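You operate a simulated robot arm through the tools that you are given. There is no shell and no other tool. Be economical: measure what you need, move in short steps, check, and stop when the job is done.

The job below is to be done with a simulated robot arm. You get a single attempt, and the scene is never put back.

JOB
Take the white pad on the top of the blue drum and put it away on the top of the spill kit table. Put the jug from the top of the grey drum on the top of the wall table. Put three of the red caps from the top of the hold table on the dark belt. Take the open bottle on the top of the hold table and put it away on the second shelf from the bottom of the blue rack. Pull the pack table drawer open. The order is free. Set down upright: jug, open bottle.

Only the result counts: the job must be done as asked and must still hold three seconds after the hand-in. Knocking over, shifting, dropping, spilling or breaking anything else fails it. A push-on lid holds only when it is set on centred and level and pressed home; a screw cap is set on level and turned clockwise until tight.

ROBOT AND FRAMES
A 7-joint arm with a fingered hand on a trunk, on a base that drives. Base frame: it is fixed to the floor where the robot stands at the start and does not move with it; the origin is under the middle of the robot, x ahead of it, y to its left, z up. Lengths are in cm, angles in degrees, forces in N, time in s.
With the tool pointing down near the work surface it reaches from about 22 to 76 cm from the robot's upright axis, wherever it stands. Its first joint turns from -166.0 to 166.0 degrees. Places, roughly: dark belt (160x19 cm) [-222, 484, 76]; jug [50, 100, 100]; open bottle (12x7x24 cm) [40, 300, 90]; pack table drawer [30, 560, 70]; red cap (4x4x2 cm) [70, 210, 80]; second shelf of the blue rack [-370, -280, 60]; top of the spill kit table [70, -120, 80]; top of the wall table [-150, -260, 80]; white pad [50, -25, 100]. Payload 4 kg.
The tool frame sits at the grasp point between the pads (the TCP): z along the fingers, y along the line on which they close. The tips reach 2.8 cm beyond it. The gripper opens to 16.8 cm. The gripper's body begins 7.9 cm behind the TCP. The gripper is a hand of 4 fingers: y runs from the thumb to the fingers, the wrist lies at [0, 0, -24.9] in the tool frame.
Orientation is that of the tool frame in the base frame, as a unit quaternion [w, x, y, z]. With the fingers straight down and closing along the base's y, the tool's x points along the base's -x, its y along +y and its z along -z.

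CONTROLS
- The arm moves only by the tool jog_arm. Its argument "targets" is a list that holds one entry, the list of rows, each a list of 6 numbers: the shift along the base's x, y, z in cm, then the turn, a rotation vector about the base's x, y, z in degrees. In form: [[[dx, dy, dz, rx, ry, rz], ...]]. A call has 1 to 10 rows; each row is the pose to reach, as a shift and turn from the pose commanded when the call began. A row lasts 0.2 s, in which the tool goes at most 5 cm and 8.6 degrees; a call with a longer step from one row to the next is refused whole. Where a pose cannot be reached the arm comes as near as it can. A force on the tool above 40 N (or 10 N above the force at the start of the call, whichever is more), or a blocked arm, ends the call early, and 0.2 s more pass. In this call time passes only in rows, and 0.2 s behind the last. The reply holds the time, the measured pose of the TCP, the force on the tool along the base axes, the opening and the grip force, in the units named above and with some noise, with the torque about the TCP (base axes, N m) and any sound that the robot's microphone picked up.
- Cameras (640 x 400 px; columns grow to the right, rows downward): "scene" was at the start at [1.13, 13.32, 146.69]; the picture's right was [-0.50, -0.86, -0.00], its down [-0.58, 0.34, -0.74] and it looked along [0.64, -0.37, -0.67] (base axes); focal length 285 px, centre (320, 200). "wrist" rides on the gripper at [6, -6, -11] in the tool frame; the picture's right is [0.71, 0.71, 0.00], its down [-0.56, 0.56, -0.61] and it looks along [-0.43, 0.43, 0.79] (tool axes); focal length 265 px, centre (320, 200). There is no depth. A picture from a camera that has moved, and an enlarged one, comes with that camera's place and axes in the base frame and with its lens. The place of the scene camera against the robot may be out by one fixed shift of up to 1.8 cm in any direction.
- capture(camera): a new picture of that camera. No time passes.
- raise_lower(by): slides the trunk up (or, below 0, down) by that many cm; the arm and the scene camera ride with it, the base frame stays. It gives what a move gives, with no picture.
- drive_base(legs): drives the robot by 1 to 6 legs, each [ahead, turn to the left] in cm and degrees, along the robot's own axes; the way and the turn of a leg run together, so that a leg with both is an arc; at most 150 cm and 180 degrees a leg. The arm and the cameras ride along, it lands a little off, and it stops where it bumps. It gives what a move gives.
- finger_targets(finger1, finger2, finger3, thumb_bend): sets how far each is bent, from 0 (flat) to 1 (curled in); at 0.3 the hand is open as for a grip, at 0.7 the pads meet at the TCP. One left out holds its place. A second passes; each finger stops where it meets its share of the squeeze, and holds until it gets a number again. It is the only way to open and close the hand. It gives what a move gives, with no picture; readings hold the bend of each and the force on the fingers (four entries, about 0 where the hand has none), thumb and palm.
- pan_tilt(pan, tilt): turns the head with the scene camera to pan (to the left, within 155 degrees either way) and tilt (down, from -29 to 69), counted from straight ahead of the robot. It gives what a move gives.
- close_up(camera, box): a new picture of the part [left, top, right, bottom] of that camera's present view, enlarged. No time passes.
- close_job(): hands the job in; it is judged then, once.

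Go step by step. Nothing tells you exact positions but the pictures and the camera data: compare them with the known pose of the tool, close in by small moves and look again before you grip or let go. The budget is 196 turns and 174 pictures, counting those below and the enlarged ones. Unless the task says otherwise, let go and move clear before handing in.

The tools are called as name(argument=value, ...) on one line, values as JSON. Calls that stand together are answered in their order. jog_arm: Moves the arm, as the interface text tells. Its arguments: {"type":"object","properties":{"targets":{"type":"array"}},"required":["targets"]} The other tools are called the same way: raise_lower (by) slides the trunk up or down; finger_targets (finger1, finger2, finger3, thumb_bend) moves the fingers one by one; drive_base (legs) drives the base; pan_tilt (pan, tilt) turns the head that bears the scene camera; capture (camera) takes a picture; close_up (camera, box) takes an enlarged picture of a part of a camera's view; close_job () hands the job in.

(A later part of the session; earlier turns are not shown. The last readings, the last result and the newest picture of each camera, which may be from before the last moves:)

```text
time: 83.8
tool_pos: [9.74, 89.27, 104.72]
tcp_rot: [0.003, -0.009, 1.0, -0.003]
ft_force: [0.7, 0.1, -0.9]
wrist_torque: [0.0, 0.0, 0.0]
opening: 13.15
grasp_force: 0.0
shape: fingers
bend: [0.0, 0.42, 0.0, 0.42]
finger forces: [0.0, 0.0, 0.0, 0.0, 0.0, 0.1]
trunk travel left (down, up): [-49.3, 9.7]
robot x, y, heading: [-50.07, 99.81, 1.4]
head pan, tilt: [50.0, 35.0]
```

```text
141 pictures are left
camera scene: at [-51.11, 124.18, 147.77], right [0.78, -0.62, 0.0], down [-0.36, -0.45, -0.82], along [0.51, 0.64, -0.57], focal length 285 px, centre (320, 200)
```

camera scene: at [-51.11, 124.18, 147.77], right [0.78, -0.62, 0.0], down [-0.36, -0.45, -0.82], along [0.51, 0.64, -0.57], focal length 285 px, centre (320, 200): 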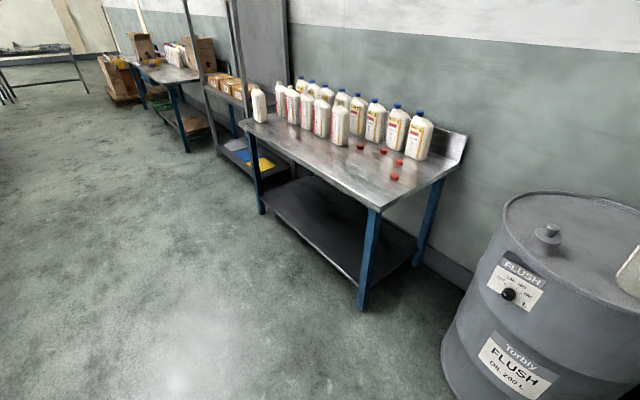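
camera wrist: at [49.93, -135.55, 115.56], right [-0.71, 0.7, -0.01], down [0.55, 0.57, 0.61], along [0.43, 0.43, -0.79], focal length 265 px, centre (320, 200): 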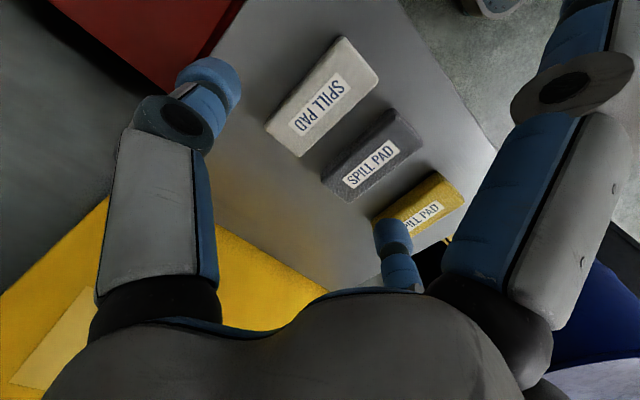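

I see the jug on the grey drum around [47, 110] and the red caps at the near end of the hold table; the open bottle stands at the far end of that table. I'll zoom in on the jug.

pan_tilt(pan=0, tilt=35)

close_up(camera="scene", box=[240, 120, 420, 233])

capture(camera="wrist")

```text
time: 85.0
tool_pos: [9.74, 89.19, 104.54]
tcp_rot: [0.003, -0.009, 1.0, -0.003]
ft_force: [0.5, 0.4, 1.3]
wrist_torque: [0.03, 0.01, -0.01]
opening: 13.14
grasp_force: 0.1
shape: fingers
bend: [0.0, 0.42, 0.0, 0.42]
finger forces: [0.0, 0.1, 0.0, 0.0, 0.1, 0.0]
trunk travel left (down, up): [-49.3, 9.7]
robot x, y, heading: [-50.57, 99.74, 1.4]
head pan, tilt: [0.0, 35.0]
```

```text
3.54 times, centred on (330, 176) of scene
camera zoom: at [-47.8, 117.53, 147.77], right [0.03, -1.0, 0.0], down [-0.57, -0.01, -0.82], along [0.82, 0.02, -0.57], focal length 1008 px, centre (285, 283)
```

zoom: 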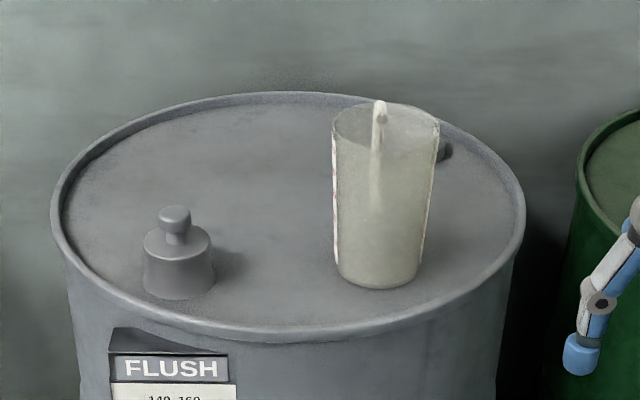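

```text
139 pictures are left
camera wrist: at [3.68, 83.17, 115.59], right [-0.72, 0.69, -0.01], down [0.54, 0.57, 0.62], along [0.43, 0.44, -0.79], focal length 265 px, centre (320, 200)
```

wrist: 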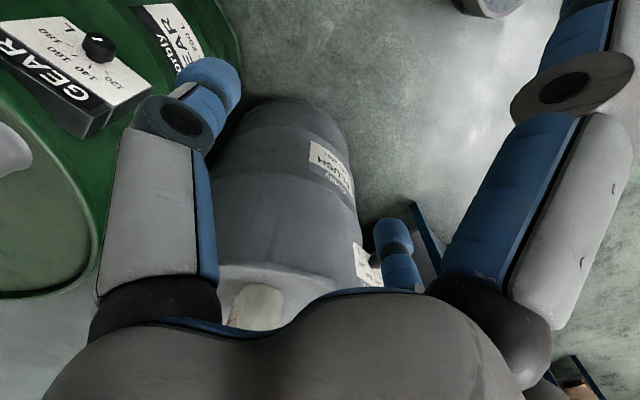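

The jug (about 11 cm wide, rim near z 105) has its handle pointing away (+x). I'll raise the trunk, rotate the hand 45° so all four fingers straddle the handle, and drive closer.

raise_lower(by=9.5)

finger_targets(finger1=0.3, finger2=0.3, finger3=0.3, thumb_bend=0.3)

jog_arm(targets=[[[-2, 1, 0, 0, 0, -8], [-4, 2, 0, 0, 0, -16], [-6, 3, 1, 0, 0, -24], [-8, 4, 1, 0, 0, -32], [-10, 5, 2, 0, 0, -40], [-12, 6, 2, 0, 0, -47]]])

drive_base(legs=[[36, 0]])

capture(camera="scene")

capture(camera="wrist")

```text
time: 86.3
tool_pos: [9.7, 89.27, 114.17]
tcp_rot: [0.004, -0.009, 1.0, -0.003]
ft_force: [0.1, 0.4, -0.2]
wrist_torque: [-0.02, 0.01, -0.02]
opening: 13.11
grasp_force: 0.0
shape: fingers
bend: [0.0, 0.42, 0.0, 0.42]
finger forces: [0.0, 0.1, 0.1, 0.1, 0.0, 0.1]
trunk travel left (down, up): [-58.8, 0.2]
robot x, y, heading: [-49.92, 99.65, 1.4]
head pan, tilt: [0.0, 35.0]
```

```text
time: 87.3
tool_pos: [9.64, 89.21, 114.2]
tcp_rot: [0.003, -0.009, 1.0, -0.002]
ft_force: [0.5, 0.4, -0.8]
wrist_torque: [0.03, -0.02, -0.03]
opening: 11.75
grasp_force: 0.0
shape: fingers
bend: [0.3, 0.3, 0.3, 0.3]
finger forces: [0.0, 0.1, 0.0, 0.1, 0.1, 0.0]
trunk travel left (down, up): [-58.8, 0.2]
robot x, y, heading: [-50.09, 99.88, 1.5]
head pan, tilt: [0.0, 35.0]
```

```text
time: 88.7
tool_pos: [-2.42, 95.35, 116.28]
tcp_rot: [0.003, 0.391, 0.92, -0.003]
ft_force: [-0.3, -0.7, 0.8]
wrist_torque: [0.01, 0.03, 0.0]
opening: 11.73
grasp_force: 0.0
shape: fingers
bend: [0.3, 0.3, 0.3, 0.3]
finger forces: [0.0, 0.1, 0.0, 0.0, 0.1, 0.0]
trunk travel left (down, up): [-58.8, 0.2]
robot x, y, heading: [-50.17, 99.86, 1.4]
head pan, tilt: [0.0, 35.0]
```

```text
time: 91.0
tool_pos: [34.19, 95.99, 116.24]
tcp_rot: [0.002, 0.39, 0.921, -0.004]
ft_force: [0.1, -0.2, -0.1]
wrist_torque: [-0.02, -0.01, 0.01]
opening: 11.74
grasp_force: 0.1
shape: fingers
bend: [0.3, 0.3, 0.3, 0.3]
finger forces: [0.0, 0.0, 0.0, 0.0, 0.0, 0.0]
trunk travel left (down, up): [-58.8, 0.2]
robot x, y, heading: [-14.01, 101.06, 1.4]
head pan, tilt: [0.0, 35.0]
```

```text
138 pictures are left
camera scene: at [-11.27, 118.4, 157.27], right [0.02, -1.0, 0.0], down [-0.57, -0.01, -0.82], along [0.82, 0.02, -0.57], focal length 285 px, centre (320, 200)
```

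scene: 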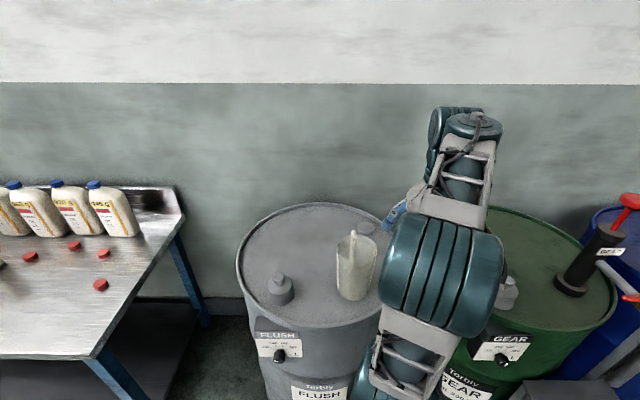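

```text
137 pictures are left
camera wrist: at [25.54, 96.3, 127.15], right [0.02, 1.0, -0.01], down [0.79, -0.01, 0.62], along [0.62, -0.02, -0.79], focal length 265 px, centre (320, 200)
```

wrist: 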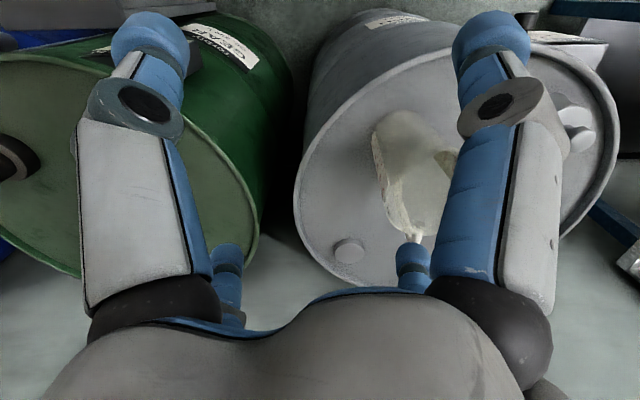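

close_up(camera="wrist", box=[280, 80, 520, 300])

close_up(camera="scene", box=[300, 200, 420, 320])

```text
1.82 times, centred on (400, 190) of wrist
camera zoom: at [25.54, 96.3, 127.15], right [0.02, 1.0, -0.01], down [0.79, -0.01, 0.62], along [0.62, -0.02, -0.79], focal length 483 px, centre (174, 218)
```

zoom: 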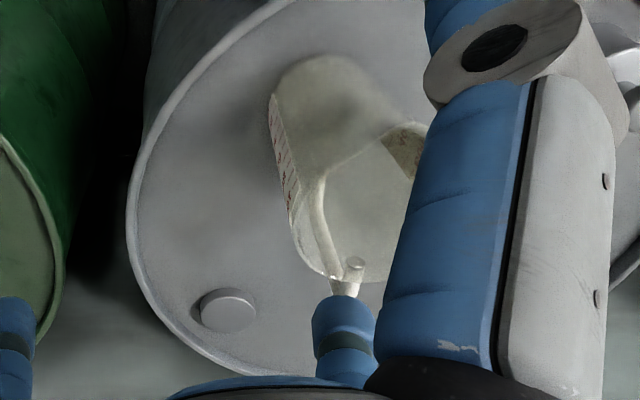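

```text
3.33 times, centred on (360, 260) of scene
camera zoom: at [-11.27, 118.4, 157.27], right [0.02, -1.0, 0.0], down [-0.57, -0.01, -0.82], along [0.82, 0.02, -0.57], focal length 949 px, centre (187, 0)
```

zoom: 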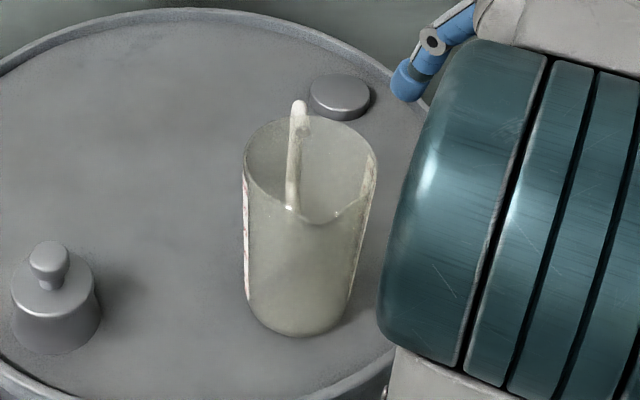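

Jug centre is near [45.3, 109.5] with handle toward +x. I'll move the hand above it and look again.

jog_arm(targets=[[[2.5, 3.4, 0, 0, 0, 1], [5, 6.8, 0, 0, 0, 2], [7.5, 10, 0, 0, 0, 2], [10, 12.5, 0, 0, 0, 2], [11, 13.5, 0, 0, 0, 2]]])

capture(camera="wrist")

close_up(camera="scene", box=[260, 100, 460, 320])

```text
time: 92.2
tool_pos: [45.03, 109.53, 116.34]
tcp_rot: [0.002, 0.375, 0.927, -0.004]
ft_force: [-0.6, 0.4, -0.4]
wrist_torque: [-0.02, -0.02, -0.01]
opening: 11.73
grasp_force: 0.1
shape: fingers
bend: [0.3, 0.3, 0.3, 0.3]
finger forces: [0.0, 0.0, 0.0, 0.1, 0.0, 0.0]
trunk travel left (down, up): [-58.8, 0.2]
robot x, y, heading: [-13.58, 100.71, 1.4]
head pan, tilt: [0.0, 35.0]
```

```text
134 pictures are left
camera wrist: at [36.46, 109.53, 127.22], right [-0.02, 1.0, -0.01], down [0.79, 0.02, 0.62], along [0.62, 0.0, -0.79], focal length 265 px, centre (320, 200)
```

wrist: 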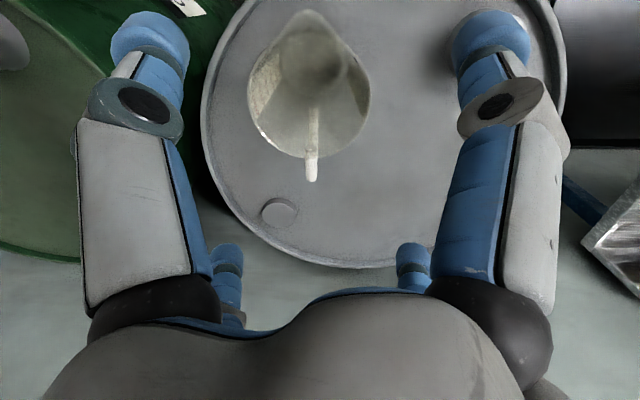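

```text
1.82 times, centred on (360, 210) of scene
camera zoom: at [-11.31, 118.4, 157.27], right [0.02, -1.0, 0.0], down [-0.57, -0.01, -0.82], along [0.82, 0.02, -0.57], focal length 518 px, centre (247, 182)
```

zoom: 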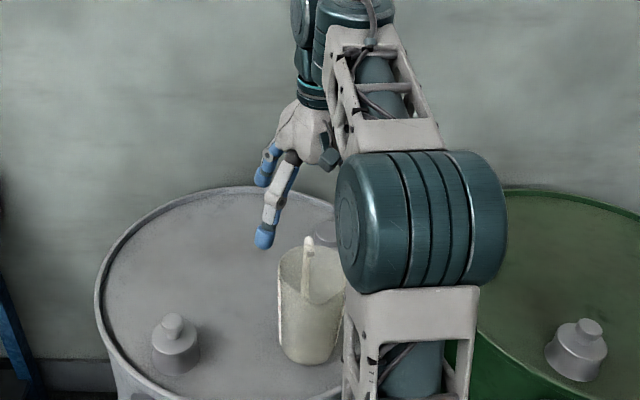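

Rim centre is at about [44, 108.5]. I'll centre and descend part way.

jog_arm(targets=[[[-1.1, -1, 0, 0, 0, 0], [-1.1, -1, -3, 0, 0, 0], [-1.1, -1, -6, 0, 0, 0], [-1.1, -1, -9, 0, 0, 0]]])

capture(camera="wrist")

close_up(camera="scene", box=[260, 100, 460, 320])

```text
time: 93.2
tool_pos: [44.01, 108.77, 107.19]
tcp_rot: [0.003, 0.373, 0.928, -0.005]
ft_force: [-0.8, 1.1, 0.6]
wrist_torque: [-0.11, -0.05, -0.03]
opening: 11.71
grasp_force: 0.1
shape: fingers
bend: [0.3, 0.3, 0.3, 0.3]
finger forces: [0.0, 0.1, 0.0, 0.1, 0.0, 0.0]
out of reach, approached as far as the arm can: row 2
trunk travel left (down, up): [-58.8, 0.2]
robot x, y, heading: [-13.82, 100.81, 1.2]
head pan, tilt: [0.0, 35.0]
```

```text
132 pictures are left
camera wrist: at [35.54, 108.8, 118.12], right [-0.02, 1.0, -0.01], down [0.79, 0.02, 0.62], along [0.62, 0.0, -0.79], focal length 265 px, centre (320, 200)
```

wrist: 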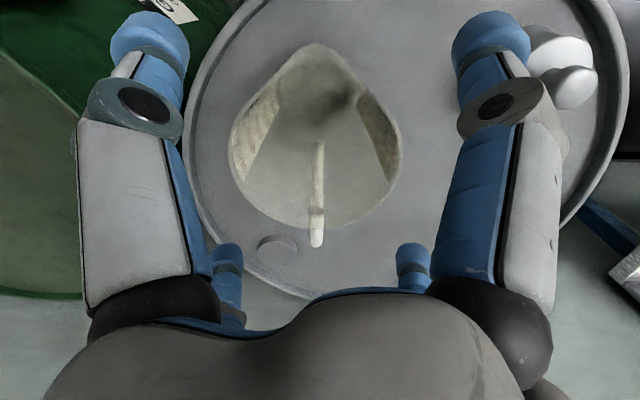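

```text
1.82 times, centred on (360, 210) of scene
camera zoom: at [-11.29, 118.75, 157.23], right [0.02, -1.0, 0.0], down [-0.57, -0.02, -0.82], along [0.82, 0.02, -0.57], focal length 518 px, centre (247, 182)
```

zoom: 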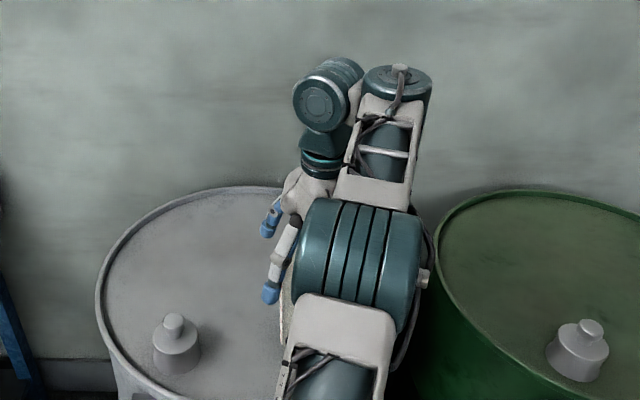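

Well centred; the handle lies between the fingers. I'll descend to about 6 cm below the rim.

jog_arm(targets=[[[0, -0.2, -2, 0, 0, 0], [0, -0.2, -4, 0, 0, 0], [0, -0.2, -6, 0, 0, 0], [0, -0.2, -8, 0, 0, 0], [0, -0.2, -9, 0, 0, 0]]])

capture(camera="wrist")

```text
time: 94.4
tool_pos: [44.02, 108.3, 98.6]
tcp_rot: [0.005, 0.375, 0.927, -0.003]
ft_force: [4.0, 1.3, 19.2]
wrist_torque: [0.22, -0.24, -0.05]
opening: 11.74
grasp_force: 8.3
shape: fingers
bend: [0.3, 0.28, 0.29, 0.3]
finger forces: [2.2, 9.3, 4.0, 0.0, 0.7, 0.0]
trunk travel left (down, up): [-58.8, 0.2]
robot x, y, heading: [-13.34, 100.71, 1.6]
head pan, tilt: [0.0, 35.0]
```

```text
130 pictures are left
camera wrist: at [35.42, 108.39, 109.37], right [-0.02, 1.0, -0.01], down [0.78, 0.02, 0.62], along [0.62, 0.0, -0.78], focal length 265 px, centre (320, 200)
```

wrist: 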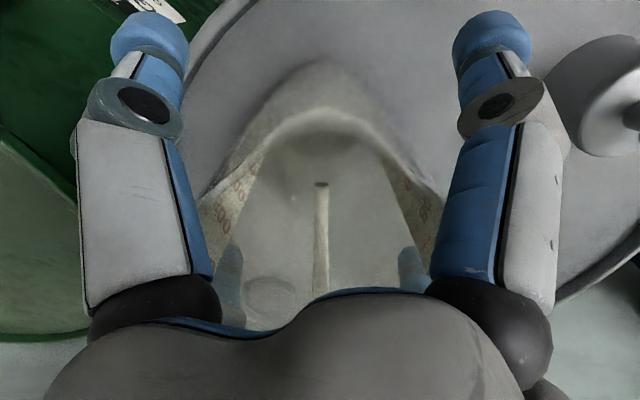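

The rim wedges against the finger roots (19 N). I'll back up 0.8 cm and close all four fingers.

jog_arm(targets=[[[0, 0.2, 0.8, 0, 0, 0]]])

finger_targets(finger1=0.65, finger2=0.65, finger3=0.65, thumb_bend=0.65)

capture(camera="wrist")

```text
time: 94.8
tool_pos: [43.99, 108.62, 98.82]
tcp_rot: [0.001, 0.375, 0.927, -0.004]
ft_force: [0.4, -0.5, 0.5]
wrist_torque: [0.0, -0.01, 0.0]
opening: 11.73
grasp_force: 0.3
shape: fingers
bend: [0.3, 0.3, 0.3, 0.3]
finger forces: [0.1, 0.1, 0.2, 0.0, 0.0, 0.0]
trunk travel left (down, up): [-58.8, 0.2]
robot x, y, heading: [-13.82, 100.65, 1.1]
head pan, tilt: [0.0, 35.0]
```

```text
time: 95.8
tool_pos: [43.87, 108.57, 99.17]
tcp_rot: [0.004, 0.374, 0.927, -0.003]
ft_force: [0.7, -1.2, 18.4]
wrist_torque: [-0.33, 0.44, 0.03]
opening: 6.57
grasp_force: 66.8
shape: fingers
bend: [0.41, 0.35, 0.39, 0.46]
finger forces: [24.3, 29.0, 28.6, 0.0, 50.9, 0.1]
trunk travel left (down, up): [-58.8, 0.2]
robot x, y, heading: [-13.76, 100.59, 1.2]
head pan, tilt: [0.0, 35.0]
```

```text
129 pictures are left
camera wrist: at [35.32, 108.52, 110.07], right [-0.02, 1.0, -0.01], down [0.79, 0.02, 0.62], along [0.62, 0.0, -0.79], focal length 265 px, centre (320, 200)
```

wrist: 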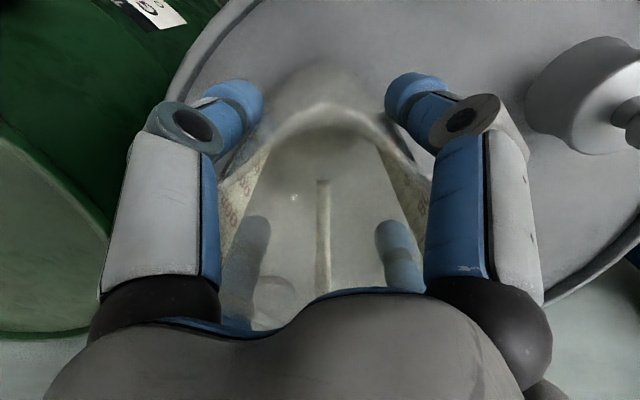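

Firm grip on all four fingers. Lift and check.

jog_arm(targets=[[[0, 0, 1, 0, 0, 0], [0, 0, 3, 0, 0, 0], [0, 0, 6, 0, 0, 0], [-1, 0, 9, 0, 0, 0], [-3, 0, 12, 0, 0, 0], [-6, -1, 14, 0, 0, 0]]])

capture(camera="scene")

capture(camera="wrist")

```text
time: 97.2
tool_pos: [37.97, 107.5, 113.03]
tcp_rot: [0.002, 0.374, 0.927, -0.004]
ft_force: [-0.4, 0.0, -1.4]
wrist_torque: [0.04, 0.0, -0.04]
opening: 6.47
grasp_force: 59.2
shape: fingers
bend: [0.41, 0.35, 0.39, 0.47]
finger forces: [21.4, 28.8, 24.8, 0.1, 43.6, 0.0]
trunk travel left (down, up): [-58.8, 0.2]
robot x, y, heading: [-13.33, 101.14, 1.6]
head pan, tilt: [0.0, 35.0]
```

```text
128 pictures are left
camera scene: at [-11.39, 118.38, 157.27], right [0.02, -1.0, 0.0], down [-0.57, -0.01, -0.82], along [0.82, 0.02, -0.57], focal length 285 px, centre (320, 200)
```

scene: 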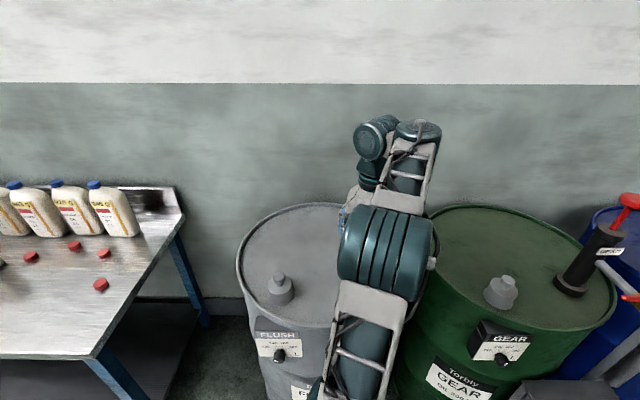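

```text
127 pictures are left
camera wrist: at [29.36, 107.48, 123.93], right [-0.02, 1.0, -0.01], down [0.79, 0.02, 0.62], along [0.62, 0.0, -0.79], focal length 265 px, centre (320, 200)
```

wrist: 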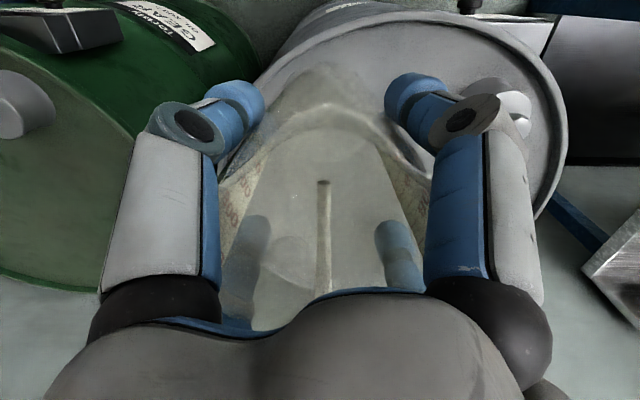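

The jug is held (empty, light). Next, drive to the wall table: back off, go south along x≈-50, then west in the corridor at y≈-150, and face the wall.

drive_base(legs=[[-36, 0], [0, -91.4], [125, 0], [125, 0], [0, -90], [60, 0]])

pan_tilt(pan=70, tilt=30)

capture(camera="scene")

capture(camera="wrist")

```text
time: 122.2
tool_pos: [-155.23, -158.77, 112.84]
tcp_rot: [-0.004, 0.924, -0.382, -0.003]
ft_force: [0.3, -0.3, -1.3]
wrist_torque: [-0.01, -0.02, 0.01]
opening: 6.35
grasp_force: 52.9
shape: fingers
bend: [0.42, 0.35, 0.39, 0.48]
finger forces: [18.2, 26.9, 23.5, 0.1, 37.7, 0.1]
trunk travel left (down, up): [-58.8, 0.2]
robot x, y, heading: [-103.12, -153.11, -179.7]
head pan, tilt: [0.0, 35.0]
```

```text
time: 123.6
tool_pos: [-155.09, -158.71, 112.97]
tcp_rot: [-0.003, 0.924, -0.382, -0.003]
ft_force: [0.1, 0.8, -1.4]
wrist_torque: [0.01, -0.03, 0.01]
opening: 6.34
grasp_force: 52.7
shape: fingers
bend: [0.42, 0.35, 0.39, 0.48]
finger forces: [18.2, 27.0, 23.5, 0.0, 37.7, 0.0]
trunk travel left (down, up): [-58.8, 0.2]
robot x, y, heading: [-103.01, -152.94, -179.6]
head pan, tilt: [70.0, 30.0]
```

```text
126 pictures are left
camera scene: at [-100.3, -176.51, 158.05], right [-0.94, 0.34, 0.0], down [0.17, 0.47, -0.87], along [-0.29, -0.82, -0.5], focal length 285 px, centre (320, 200)
```

scene: 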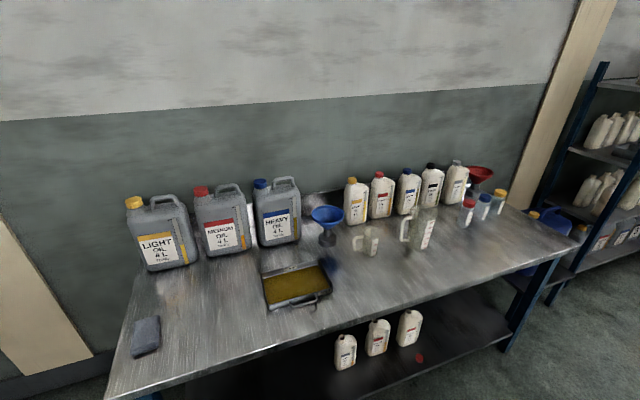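

```text
125 pictures are left
camera wrist: at [-146.63, -158.85, 123.89], right [0.0, -1.0, -0.01], down [-0.79, -0.01, 0.62], along [-0.62, 0.01, -0.79], focal length 265 px, centre (320, 200)
```

wrist: 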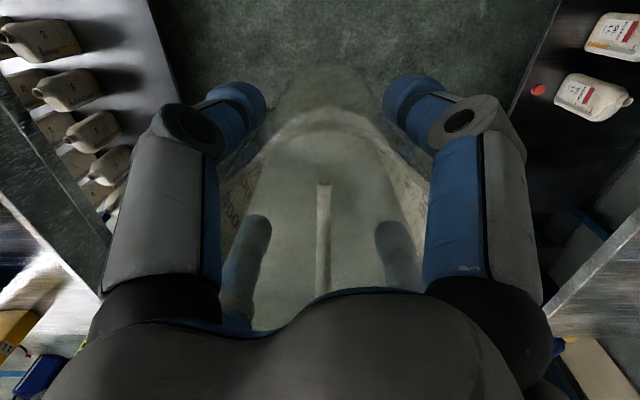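

There's free space on the wall table around [-89, -246] between the blue pad and the tray. I'll turn to face it and drive ahead.

drive_base(legs=[[0, 90], [30, 0]])

pan_tilt(pan=10, tilt=45)

capture(camera="scene")

capture(camera="wrist")

```text
time: 129.4
tool_pos: [-100.22, -234.81, 112.92]
tcp_rot: [-0.002, 0.93, 0.367, -0.004]
ft_force: [-0.1, -0.5, -1.5]
wrist_torque: [0.04, 0.0, 0.0]
opening: 6.32
grasp_force: 50.5
shape: fingers
bend: [0.42, 0.35, 0.39, 0.48]
finger forces: [16.9, 26.0, 22.9, 0.0, 35.2, 0.0]
trunk travel left (down, up): [-58.8, 0.2]
robot x, y, heading: [-103.98, -182.67, -92.0]
head pan, tilt: [70.0, 30.0]
```

```text
time: 130.7
tool_pos: [-100.23, -234.78, 113.05]
tcp_rot: [-0.001, 0.93, 0.367, -0.004]
ft_force: [0.3, 0.8, -0.3]
wrist_torque: [-0.01, -0.02, -0.03]
opening: 6.3
grasp_force: 50.2
shape: fingers
bend: [0.42, 0.35, 0.39, 0.48]
finger forces: [16.9, 25.8, 22.8, 0.0, 35.1, 0.0]
trunk travel left (down, up): [-58.8, 0.2]
robot x, y, heading: [-104.16, -182.8, -91.5]
head pan, tilt: [10.0, 45.0]
```

```text
124 pictures are left
camera scene: at [-86.62, -184.11, 155.79], right [-0.99, -0.14, 0.0], down [-0.1, 0.7, -0.71], along [0.1, -0.7, -0.71], focal length 285 px, centre (320, 200)
```

scene: 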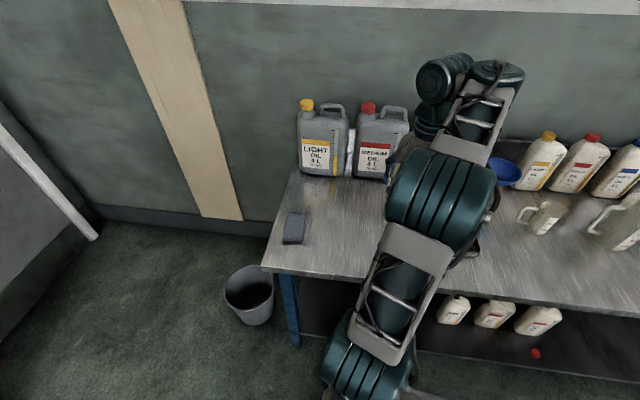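

```text
123 pictures are left
camera wrist: at [-99.92, -226.21, 123.88], right [1.0, -0.04, -0.01], down [-0.02, -0.79, 0.62], along [-0.03, -0.61, -0.79], focal length 265 px, centre (320, 200)
```

wrist: 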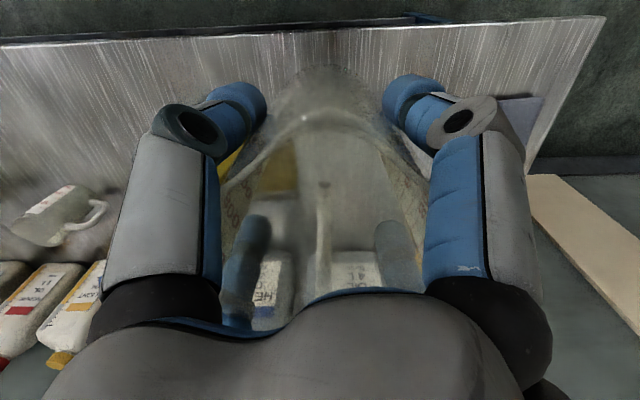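

I'll move over the free spot and lower part way.

jog_arm(targets=[[[3.5, 0, 0, 0, 0, 0], [7, 0, 0, 0, 0, 0], [10.5, 0, 0, 0, 0, 0], [10.5, -4, -2, 0, 0, 0], [10.5, -8, -4, 0, 0, 0], [10.5, -9.5, -8, 0, 0, 0], [10.5, -9.5, -12, 0, 0, 0], [10.5, -9.5, -15, 0, 0, 0]]])

capture(camera="wrist")

capture(camera="scene")

```text
time: 132.5
tool_pos: [-89.66, -244.58, 97.81]
tcp_rot: [-0.001, 0.93, 0.367, -0.004]
ft_force: [0.3, -0.9, -1.8]
wrist_torque: [0.02, -0.05, 0.05]
opening: 6.27
grasp_force: 48.2
shape: fingers
bend: [0.42, 0.35, 0.4, 0.48]
finger forces: [16.1, 25.8, 22.3, 0.0, 33.1, 0.0]
trunk travel left (down, up): [-58.8, 0.2]
robot x, y, heading: [-104.3, -182.66, -91.5]
head pan, tilt: [10.0, 45.0]
```

```text
122 pictures are left
camera wrist: at [-89.38, -235.88, 108.78], right [1.0, -0.04, -0.01], down [-0.02, -0.79, 0.62], along [-0.03, -0.62, -0.79], focal length 265 px, centre (320, 200)
```

wrist: 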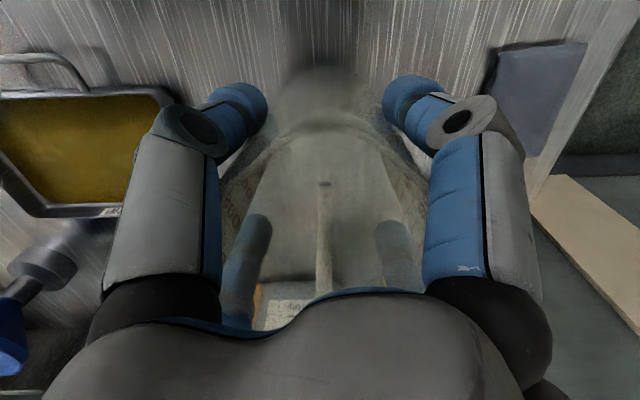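

```text
121 pictures are left
camera scene: at [-86.6, -184.12, 155.79], right [-0.99, -0.14, 0.0], down [-0.1, 0.7, -0.71], along [0.1, -0.7, -0.71], focal length 285 px, centre (320, 200)
```

scene: 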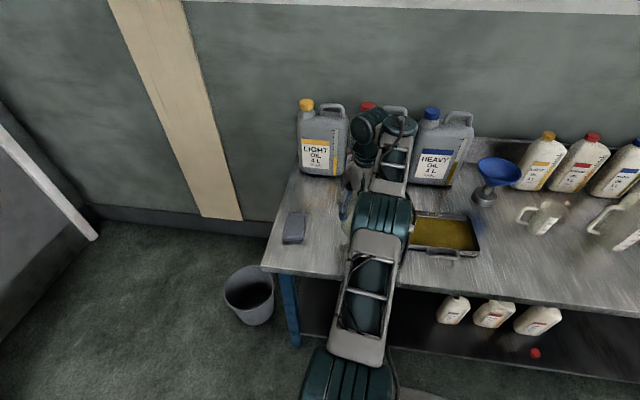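

Clear on both sides. Lower gently to contact.

jog_arm(targets=[[[0, 0, -1, 0, 0, 0], [0, 0, -2, 0, 0, 0], [0, 0, -3, 0, 0, 0], [0, 0, -3.6, 0, 0, 0], [0, 0, -4.2, 0, 0, 0], [0, 0, -4.8, 0, 0, 0], [0, 0, -5.4, 0, 0, 0]]])

close_up(camera="scene", box=[270, 140, 430, 280])

```text
time: 134.1
tool_pos: [-89.82, -244.31, 92.48]
tcp_rot: [-0.001, 0.93, 0.366, -0.005]
ft_force: [0.5, -0.8, -1.4]
wrist_torque: [0.03, 0.0, -0.02]
opening: 6.28
grasp_force: 48.8
shape: fingers
bend: [0.42, 0.35, 0.4, 0.48]
finger forces: [16.1, 25.8, 21.9, 0.0, 32.6, 0.1]
trunk travel left (down, up): [-58.8, 0.2]
robot x, y, heading: [-104.48, -182.94, -91.8]
head pan, tilt: [10.0, 45.0]
```

```text
2.86 times, centred on (350, 210) of scene
camera zoom: at [-86.61, -184.12, 155.79], right [-0.99, -0.14, 0.0], down [-0.1, 0.7, -0.71], along [0.1, -0.7, -0.71], focal length 813 px, centre (234, 171)
```

zoom: 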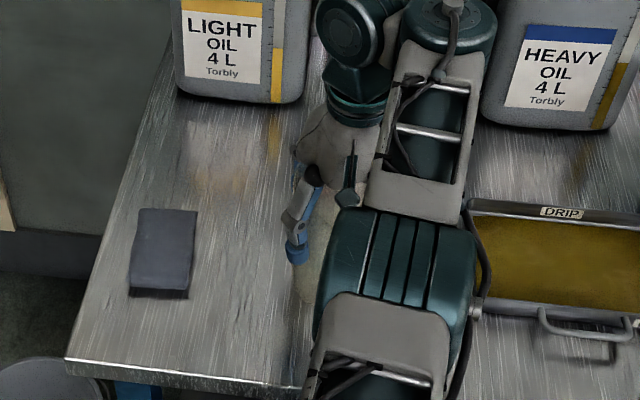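

jog_arm(targets=[[[0, 0, -0.4, 0, 0, 0], [0, 0, -0.8, 0, 0, 0], [0, 0, -1.2, 0, 0, 0], [0, 0, -1.6, 0, 0, 0], [0, 0, -2, 0, 0, 0], [0, 0, -2.4, 0, 0, 0]]])

```text
time: 134.8
tool_pos: [-89.85, -244.43, 92.52]
tcp_rot: [0.005, 0.93, 0.367, -0.009]
ft_force: [0.0, 4.3, 20.6]
wrist_torque: [1.37, 0.33, -0.08]
opening: 6.36
grasp_force: 52.4
shape: fingers
bend: [0.42, 0.35, 0.4, 0.48]
finger forces: [20.5, 23.5, 22.8, 0.0, 37.9, 0.1]
trunk travel left (down, up): [-58.8, 0.2]
robot x, y, heading: [-104.24, -182.73, -91.6]
head pan, tilt: [10.0, 45.0]
stopped in row 3: the force on the tool passed its limit at 46 N (the readings are from after the stop); the commanded pose is now the measured one
```

The jug is down on the table. Relieve the load a touch, then open and lift.

jog_arm(targets=[[[0, 0, 0.2, 0, 0, 0]]])

finger_targets(finger1=0.3, finger2=0.3, finger3=0.3, thumb_bend=0.3)

capture(camera="wrist")

```text
time: 135.2
tool_pos: [-89.74, -244.37, 92.38]
tcp_rot: [0.004, 0.93, 0.367, -0.008]
ft_force: [0.7, 2.8, 17.6]
wrist_torque: [1.06, 0.39, -0.06]
opening: 6.36
grasp_force: 51.6
shape: fingers
bend: [0.42, 0.35, 0.4, 0.48]
finger forces: [19.5, 23.5, 23.0, 0.0, 36.7, 0.0]
trunk travel left (down, up): [-58.8, 0.2]
robot x, y, heading: [-104.19, -183.02, -91.6]
head pan, tilt: [10.0, 45.0]
```

```text
time: 136.2
tool_pos: [-89.66, -244.55, 92.32]
tcp_rot: [0.003, 0.93, 0.367, -0.007]
ft_force: [0.8, 0.0, -0.1]
wrist_torque: [0.02, -0.02, 0.01]
opening: 11.7
grasp_force: 0.5
shape: fingers
bend: [0.3, 0.3, 0.3, 0.3]
finger forces: [0.1, 0.6, 0.0, 0.0, 0.0, 0.1]
trunk travel left (down, up): [-58.8, 0.2]
robot x, y, heading: [-103.74, -182.19, -91.8]
head pan, tilt: [10.0, 45.0]
```

```text
119 pictures are left
camera wrist: at [-89.35, -235.82, 103.12], right [1.0, -0.03, -0.01], down [-0.02, -0.78, 0.62], along [-0.03, -0.62, -0.78], focal length 265 px, centre (320, 200)
```

wrist: 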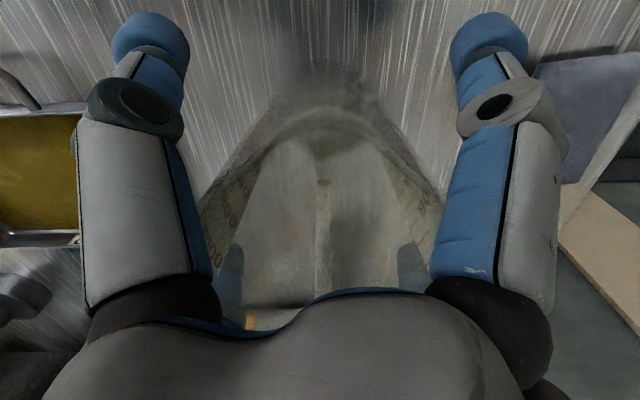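

finger_targets(finger1=0.22, finger2=0.22, finger3=0.22, thumb_bend=0.22)

jog_arm(targets=[[[0, 0, 2, 0, 0, 0], [0, 0, 4, 0, 0, 0], [0, 0, 7, 0, 0, 0], [0, 0, 11, 0, 0, 0], [0, 0, 15, 0, 0, 0], [0, 0, 19, 0, 0, 0], [0, 4, 22, 0, 0, 0], [0, 8, 22, 0, 0, 0]]])

capture(camera="wrist")

capture(camera="scene")

```text
time: 137.2
tool_pos: [-89.68, -244.53, 92.33]
tcp_rot: [0.003, 0.93, 0.368, -0.007]
ft_force: [0.0, 0.1, -0.1]
wrist_torque: [0.0, -0.02, -0.01]
opening: 13.15
grasp_force: 0.1
shape: fingers
bend: [0.22, 0.22, 0.22, 0.22]
finger forces: [0.1, 0.0, 0.0, 0.0, 0.0, 0.0]
trunk travel left (down, up): [-58.8, 0.2]
robot x, y, heading: [-104.18, -182.95, -91.7]
head pan, tilt: [10.0, 45.0]
```

```text
time: 139.0
tool_pos: [-89.67, -236.43, 114.52]
tcp_rot: [0.004, 0.93, 0.368, -0.008]
ft_force: [-0.6, 0.8, 0.2]
wrist_torque: [0.0, 0.03, 0.03]
opening: 13.2
grasp_force: 0.0
shape: fingers
bend: [0.22, 0.22, 0.22, 0.22]
finger forces: [0.0, 0.2, 0.0, 0.0, 0.0, 0.1]
trunk travel left (down, up): [-58.8, 0.2]
robot x, y, heading: [-104.24, -182.58, -91.5]
head pan, tilt: [10.0, 45.0]
```

```text
118 pictures are left
camera wrist: at [-89.28, -227.68, 125.24], right [1.0, -0.03, -0.01], down [-0.02, -0.78, 0.63], along [-0.03, -0.62, -0.78], focal length 265 px, centre (320, 200)
```

wrist: 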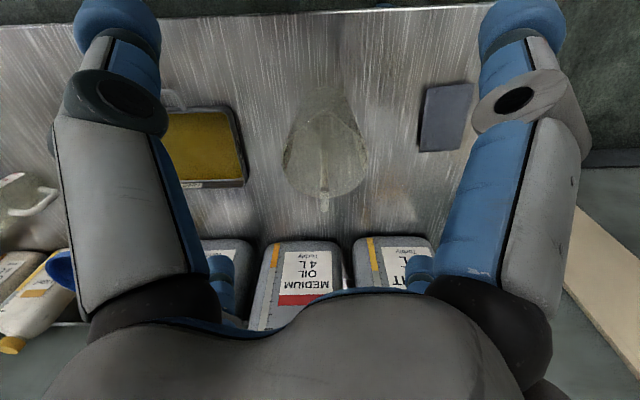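

```text
117 pictures are left
camera scene: at [-86.53, -183.94, 155.78], right [-0.99, -0.15, 0.0], down [-0.1, 0.7, -0.71], along [0.1, -0.7, -0.71], focal length 285 px, centre (320, 200)
```

scene: 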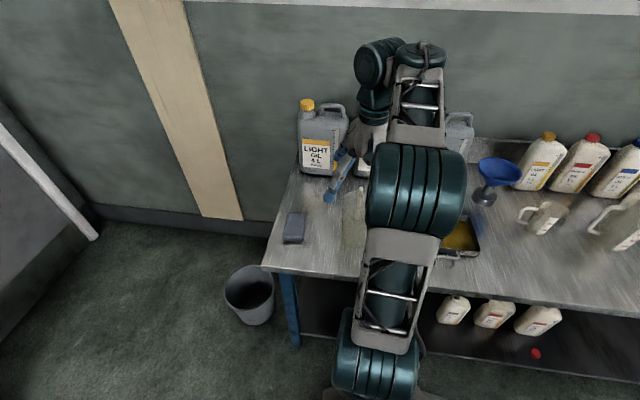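

The jug stands upright. Next is the open bottle: drive back to the hold table via the same corridor.

drive_base(legs=[[-32, 0], [0, 91.5], [54, 0], [0, 90], [150, 0], [150, 0]])

drive_base(legs=[[148, 0], [0, -90]])

pan_tilt(pan=0, tilt=35)

capture(camera="scene")

```text
time: 165.6
tool_pos: [-68.6, 203.49, 114.33]
tcp_rot: [0.007, -0.382, 0.924, 0.003]
ft_force: [0.0, -0.2, 0.0]
wrist_torque: [-0.01, -0.01, 0.0]
opening: 13.16
grasp_force: 0.0
shape: fingers
bend: [0.22, 0.22, 0.22, 0.22]
finger forces: [0.0, 0.0, 0.1, 0.0, 0.0, 0.0]
trunk travel left (down, up): [-58.8, 0.2]
robot x, y, heading: [-52.27, 150.34, 90.1]
head pan, tilt: [10.0, 45.0]
```

```text
time: 176.9
tool_pos: [0.04, 314.05, 114.31]
tcp_rot: [0.008, 0.393, 0.92, -0.002]
ft_force: [0.9, -0.3, 0.1]
wrist_torque: [0.03, 0.04, -0.01]
opening: 13.2
grasp_force: 0.0
shape: fingers
bend: [0.22, 0.22, 0.22, 0.22]
finger forces: [0.0, 0.0, 0.1, 0.1, 0.0, 0.0]
trunk travel left (down, up): [-58.8, 0.2]
robot x, y, heading: [-53.72, 299.28, -1.1]
head pan, tilt: [10.0, 45.0]
```

```text
time: 177.6
tool_pos: [-0.11, 313.99, 114.44]
tcp_rot: [0.007, 0.393, 0.919, -0.003]
ft_force: [0.5, -0.3, 0.5]
wrist_torque: [-0.01, 0.02, -0.01]
opening: 13.18
grasp_force: 0.1
shape: fingers
bend: [0.22, 0.22, 0.22, 0.22]
finger forces: [0.1, 0.1, 0.0, 0.0, 0.1, 0.0]
trunk travel left (down, up): [-58.8, 0.2]
robot x, y, heading: [-53.7, 298.73, -0.9]
head pan, tilt: [0.0, 35.0]
```

```text
116 pictures are left
camera scene: at [-50.67, 316.46, 157.26], right [-0.02, -1.0, 0.0], down [-0.57, 0.01, -0.82], along [0.82, -0.01, -0.57], focal length 285 px, centre (320, 200)
```

scene: 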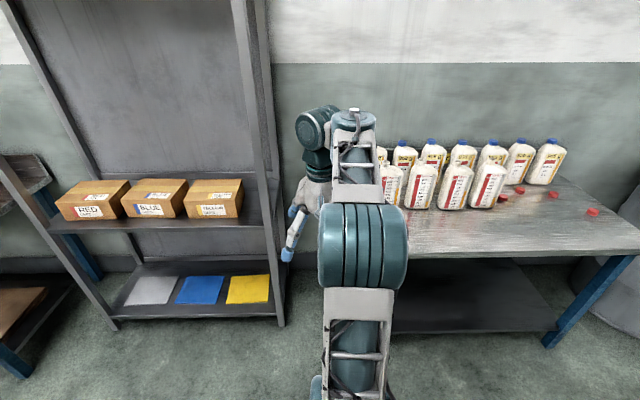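

The arm hides the bottle's place. I'll swing it left a little and zoom in.

jog_arm(targets=[[[-4, 3, 0, 0, 0, 0], [-8, 6, 0, 0, 0, 0], [-12, 9, 0, 0, 0, 0], [-16, 13, 0, 0, 0, 0], [-18, 17, 0, 0, 0, 0], [-20, 21, 0, 0, 0, 0], [-22, 25, 0, 0, 0, 0]]])

close_up(camera="scene", box=[300, 100, 620, 300])

```text
refused: row 4 steps farther than a row can; nothing moved
```

```text
2.00 times, centred on (460, 200) of scene
camera zoom: at [-50.67, 316.46, 157.26], right [-0.02, -1.0, 0.0], down [-0.57, 0.01, -0.82], along [0.82, -0.01, -0.57], focal length 569 px, centre (40, 200)
```

zoom: 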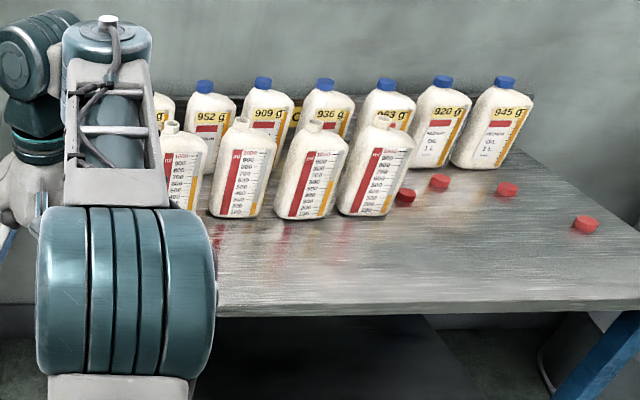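

jog_arm(targets=[[[-3, 3, 0, 0, 0, 0], [-6, 6, 0, 0, 0, 0], [-9, 9, 0, 0, 0, 0], [-12, 12, 0, 0, 0, 0], [-15, 15, 0, 0, 0, 0], [-18, 18, 0, 0, 0, 0], [-20, 22, 0, 0, 0, 0], [-22, 26, 0, 0, 0, 0]]])

close_up(camera="scene", box=[290, 110, 530, 260])

```text
time: 179.4
tool_pos: [-22.28, 340.23, 114.14]
tcp_rot: [0.008, 0.393, 0.92, -0.003]
ft_force: [0.0, 0.8, 0.4]
wrist_torque: [0.02, 0.03, 0.02]
opening: 13.19
grasp_force: 0.1
shape: fingers
bend: [0.22, 0.22, 0.22, 0.22]
finger forces: [0.0, 0.1, 0.0, 0.0, 0.0, 0.1]
trunk travel left (down, up): [-58.8, 0.2]
robot x, y, heading: [-53.96, 299.04, -1.2]
head pan, tilt: [0.0, 35.0]
```

```text
2.67 times, centred on (410, 185) of scene
camera zoom: at [-50.71, 316.55, 157.26], right [-0.02, -1.0, 0.0], down [-0.57, 0.01, -0.82], along [0.82, -0.01, -0.57], focal length 759 px, centre (80, 240)
```

zoom: 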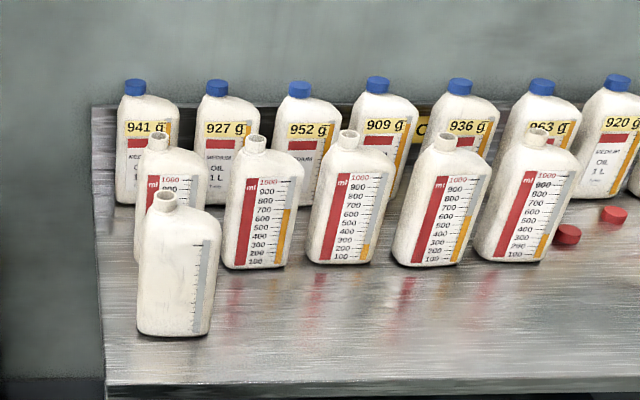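

The unlabelled open bottle stands apart at about [43, 300] (front face x≈40). I'll grip it across its 12 cm width with a hand tilted 45° forward, so it can later enter the rack. First bring the arm in front and turn the closing line along y.

jog_arm(targets=[[[1.5, -4, 0, 0, 0, 5], [3, -8, 0, 0, 0, 10], [4.5, -12, 0, 0, 0, 15], [6, -16, 0, 0, 0, 20], [7.5, -20, 0, 0, 0, 25], [9, -24, 0, 0, 0, 30], [10.5, -28, 0, 0, 0, 35], [12, -32, 0, 0, 0, 40], [13.5, -36, 0, 0, 0, 45], [15, -39, 0, 0, 0, 47]]])

finger_targets(finger1=0, finger2=0.22, finger3=0, thumb_bend=0.22)

jog_arm(targets=[[[0, 0, 0, 0, -8, 0], [0, 0, 0, 0, -16, 0], [0, 0, 0, 0, -24, 0], [0, 0, 0, 0, -32, 0], [0, 0, 0, 0, -40, 0], [0, 0, 0, 0, -48, 0]]])

capture(camera="wrist")

capture(camera="scene")

```text
time: 181.6
tool_pos: [-6.96, 301.07, 114.38]
tcp_rot: [0.008, -0.007, 1.0, 0.002]
ft_force: [0.0, 0.6, 1.0]
wrist_torque: [-0.02, -0.03, 0.02]
opening: 13.17
grasp_force: 0.0
shape: fingers
bend: [0.22, 0.22, 0.22, 0.22]
finger forces: [0.0, 0.0, 0.0, 0.0, 0.0, 0.0]
trunk travel left (down, up): [-58.8, 0.2]
robot x, y, heading: [-53.81, 298.58, -1.0]
head pan, tilt: [0.0, 35.0]
```

```text
time: 182.6
tool_pos: [-6.93, 301.13, 114.38]
tcp_rot: [0.008, -0.006, 1.0, 0.001]
ft_force: [0.2, 1.1, -0.2]
wrist_torque: [0.0, 0.01, -0.05]
opening: 14.91
grasp_force: 0.0
shape: fingers
bend: [0.0, 0.22, 0.0, 0.22]
finger forces: [0.0, 0.0, 0.0, 0.0, 0.0, 0.1]
trunk travel left (down, up): [-58.8, 0.2]
robot x, y, heading: [-53.73, 299.03, -1.1]
head pan, tilt: [0.0, 35.0]
```

```text
time: 184.0
tool_pos: [4.71, 301.02, 122.9]
tcp_rot: [0.401, -0.009, 0.916, 0.003]
ft_force: [-0.3, 0.7, -0.4]
wrist_torque: [-0.01, -0.03, -0.04]
opening: 14.93
grasp_force: 0.1
shape: fingers
bend: [0.0, 0.22, 0.0, 0.22]
finger forces: [0.0, 0.1, 0.1, 0.1, 0.0, 0.0]
out of reach, approached as far as the arm can: row 3, 4, 5, 6
trunk travel left (down, up): [-58.8, 0.2]
robot x, y, heading: [-53.47, 298.9, -1.1]
head pan, tilt: [0.0, 35.0]
```

```text
113 pictures are left
camera wrist: at [-7.37, 294.82, 125.87], right [-0.49, 0.7, -0.52], down [-0.09, 0.56, 0.83], along [0.87, 0.45, -0.22], focal length 265 px, centre (320, 200)
```

wrist: 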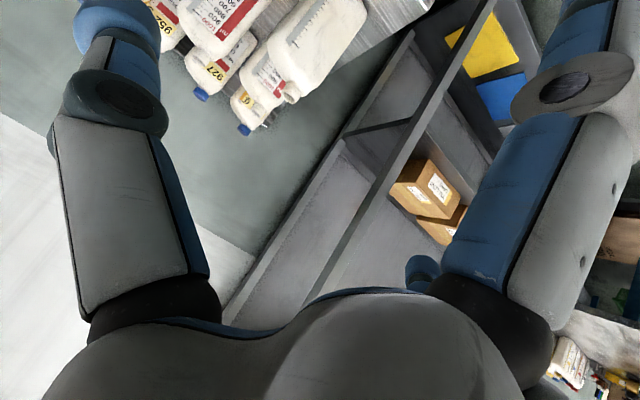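

```text
112 pictures are left
camera scene: at [-50.59, 316.5, 157.26], right [-0.02, -1.0, 0.0], down [-0.57, 0.01, -0.82], along [0.82, -0.01, -0.57], focal length 285 px, centre (320, 200)
```

scene: 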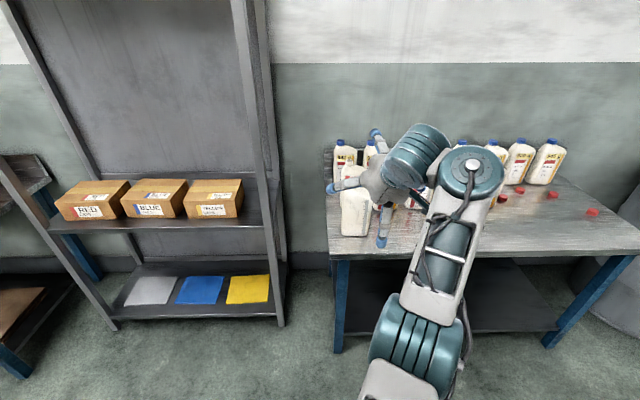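

Pose was too close in for the tilt. I'll extend outward and lower a bit, then look from there.

jog_arm(targets=[[[4, 0, -1, 0, 0, 0], [8, 0, -3, 0, 0, 0], [12, 0, -5, 0, 0, 0], [15, 0, -7, 0, 0, 0]]])

capture(camera="wrist")

close_up(camera="scene", box=[290, 110, 530, 260])

```text
time: 185.0
tool_pos: [19.43, 301.31, 115.85]
tcp_rot: [0.415, -0.007, 0.91, -0.002]
ft_force: [1.6, 0.6, -0.6]
wrist_torque: [0.0, 0.03, -0.01]
opening: 14.93
grasp_force: 0.0
shape: fingers
bend: [0.0, 0.22, 0.0, 0.22]
finger forces: [0.0, 0.0, 0.1, 0.0, 0.0, 0.1]
trunk travel left (down, up): [-58.8, 0.2]
robot x, y, heading: [-53.88, 299.08, -0.7]
head pan, tilt: [0.0, 35.0]
```

```text
111 pictures are left
camera wrist: at [7.2, 295.2, 118.51], right [-0.47, 0.7, -0.54], down [-0.1, 0.56, 0.82], along [0.88, 0.44, -0.2], focal length 265 px, centre (320, 200)
```

wrist: 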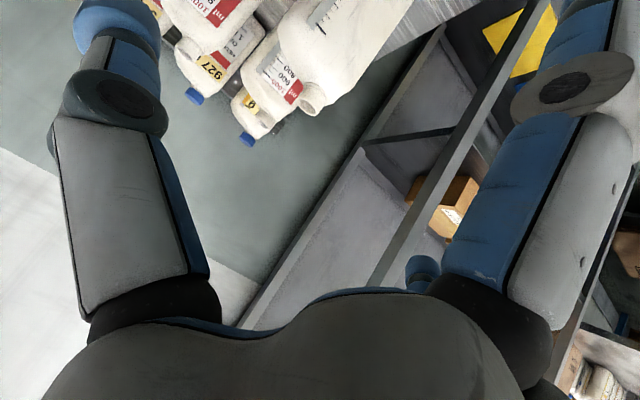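

```text
2.67 times, centred on (410, 185) of scene
camera zoom: at [-50.61, 316.46, 157.27], right [-0.02, -1.0, 0.0], down [-0.57, 0.01, -0.82], along [0.82, -0.01, -0.57], focal length 759 px, centre (80, 240)
```

zoom: 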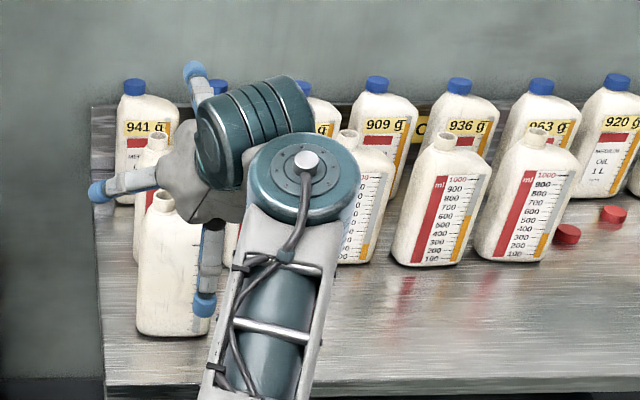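

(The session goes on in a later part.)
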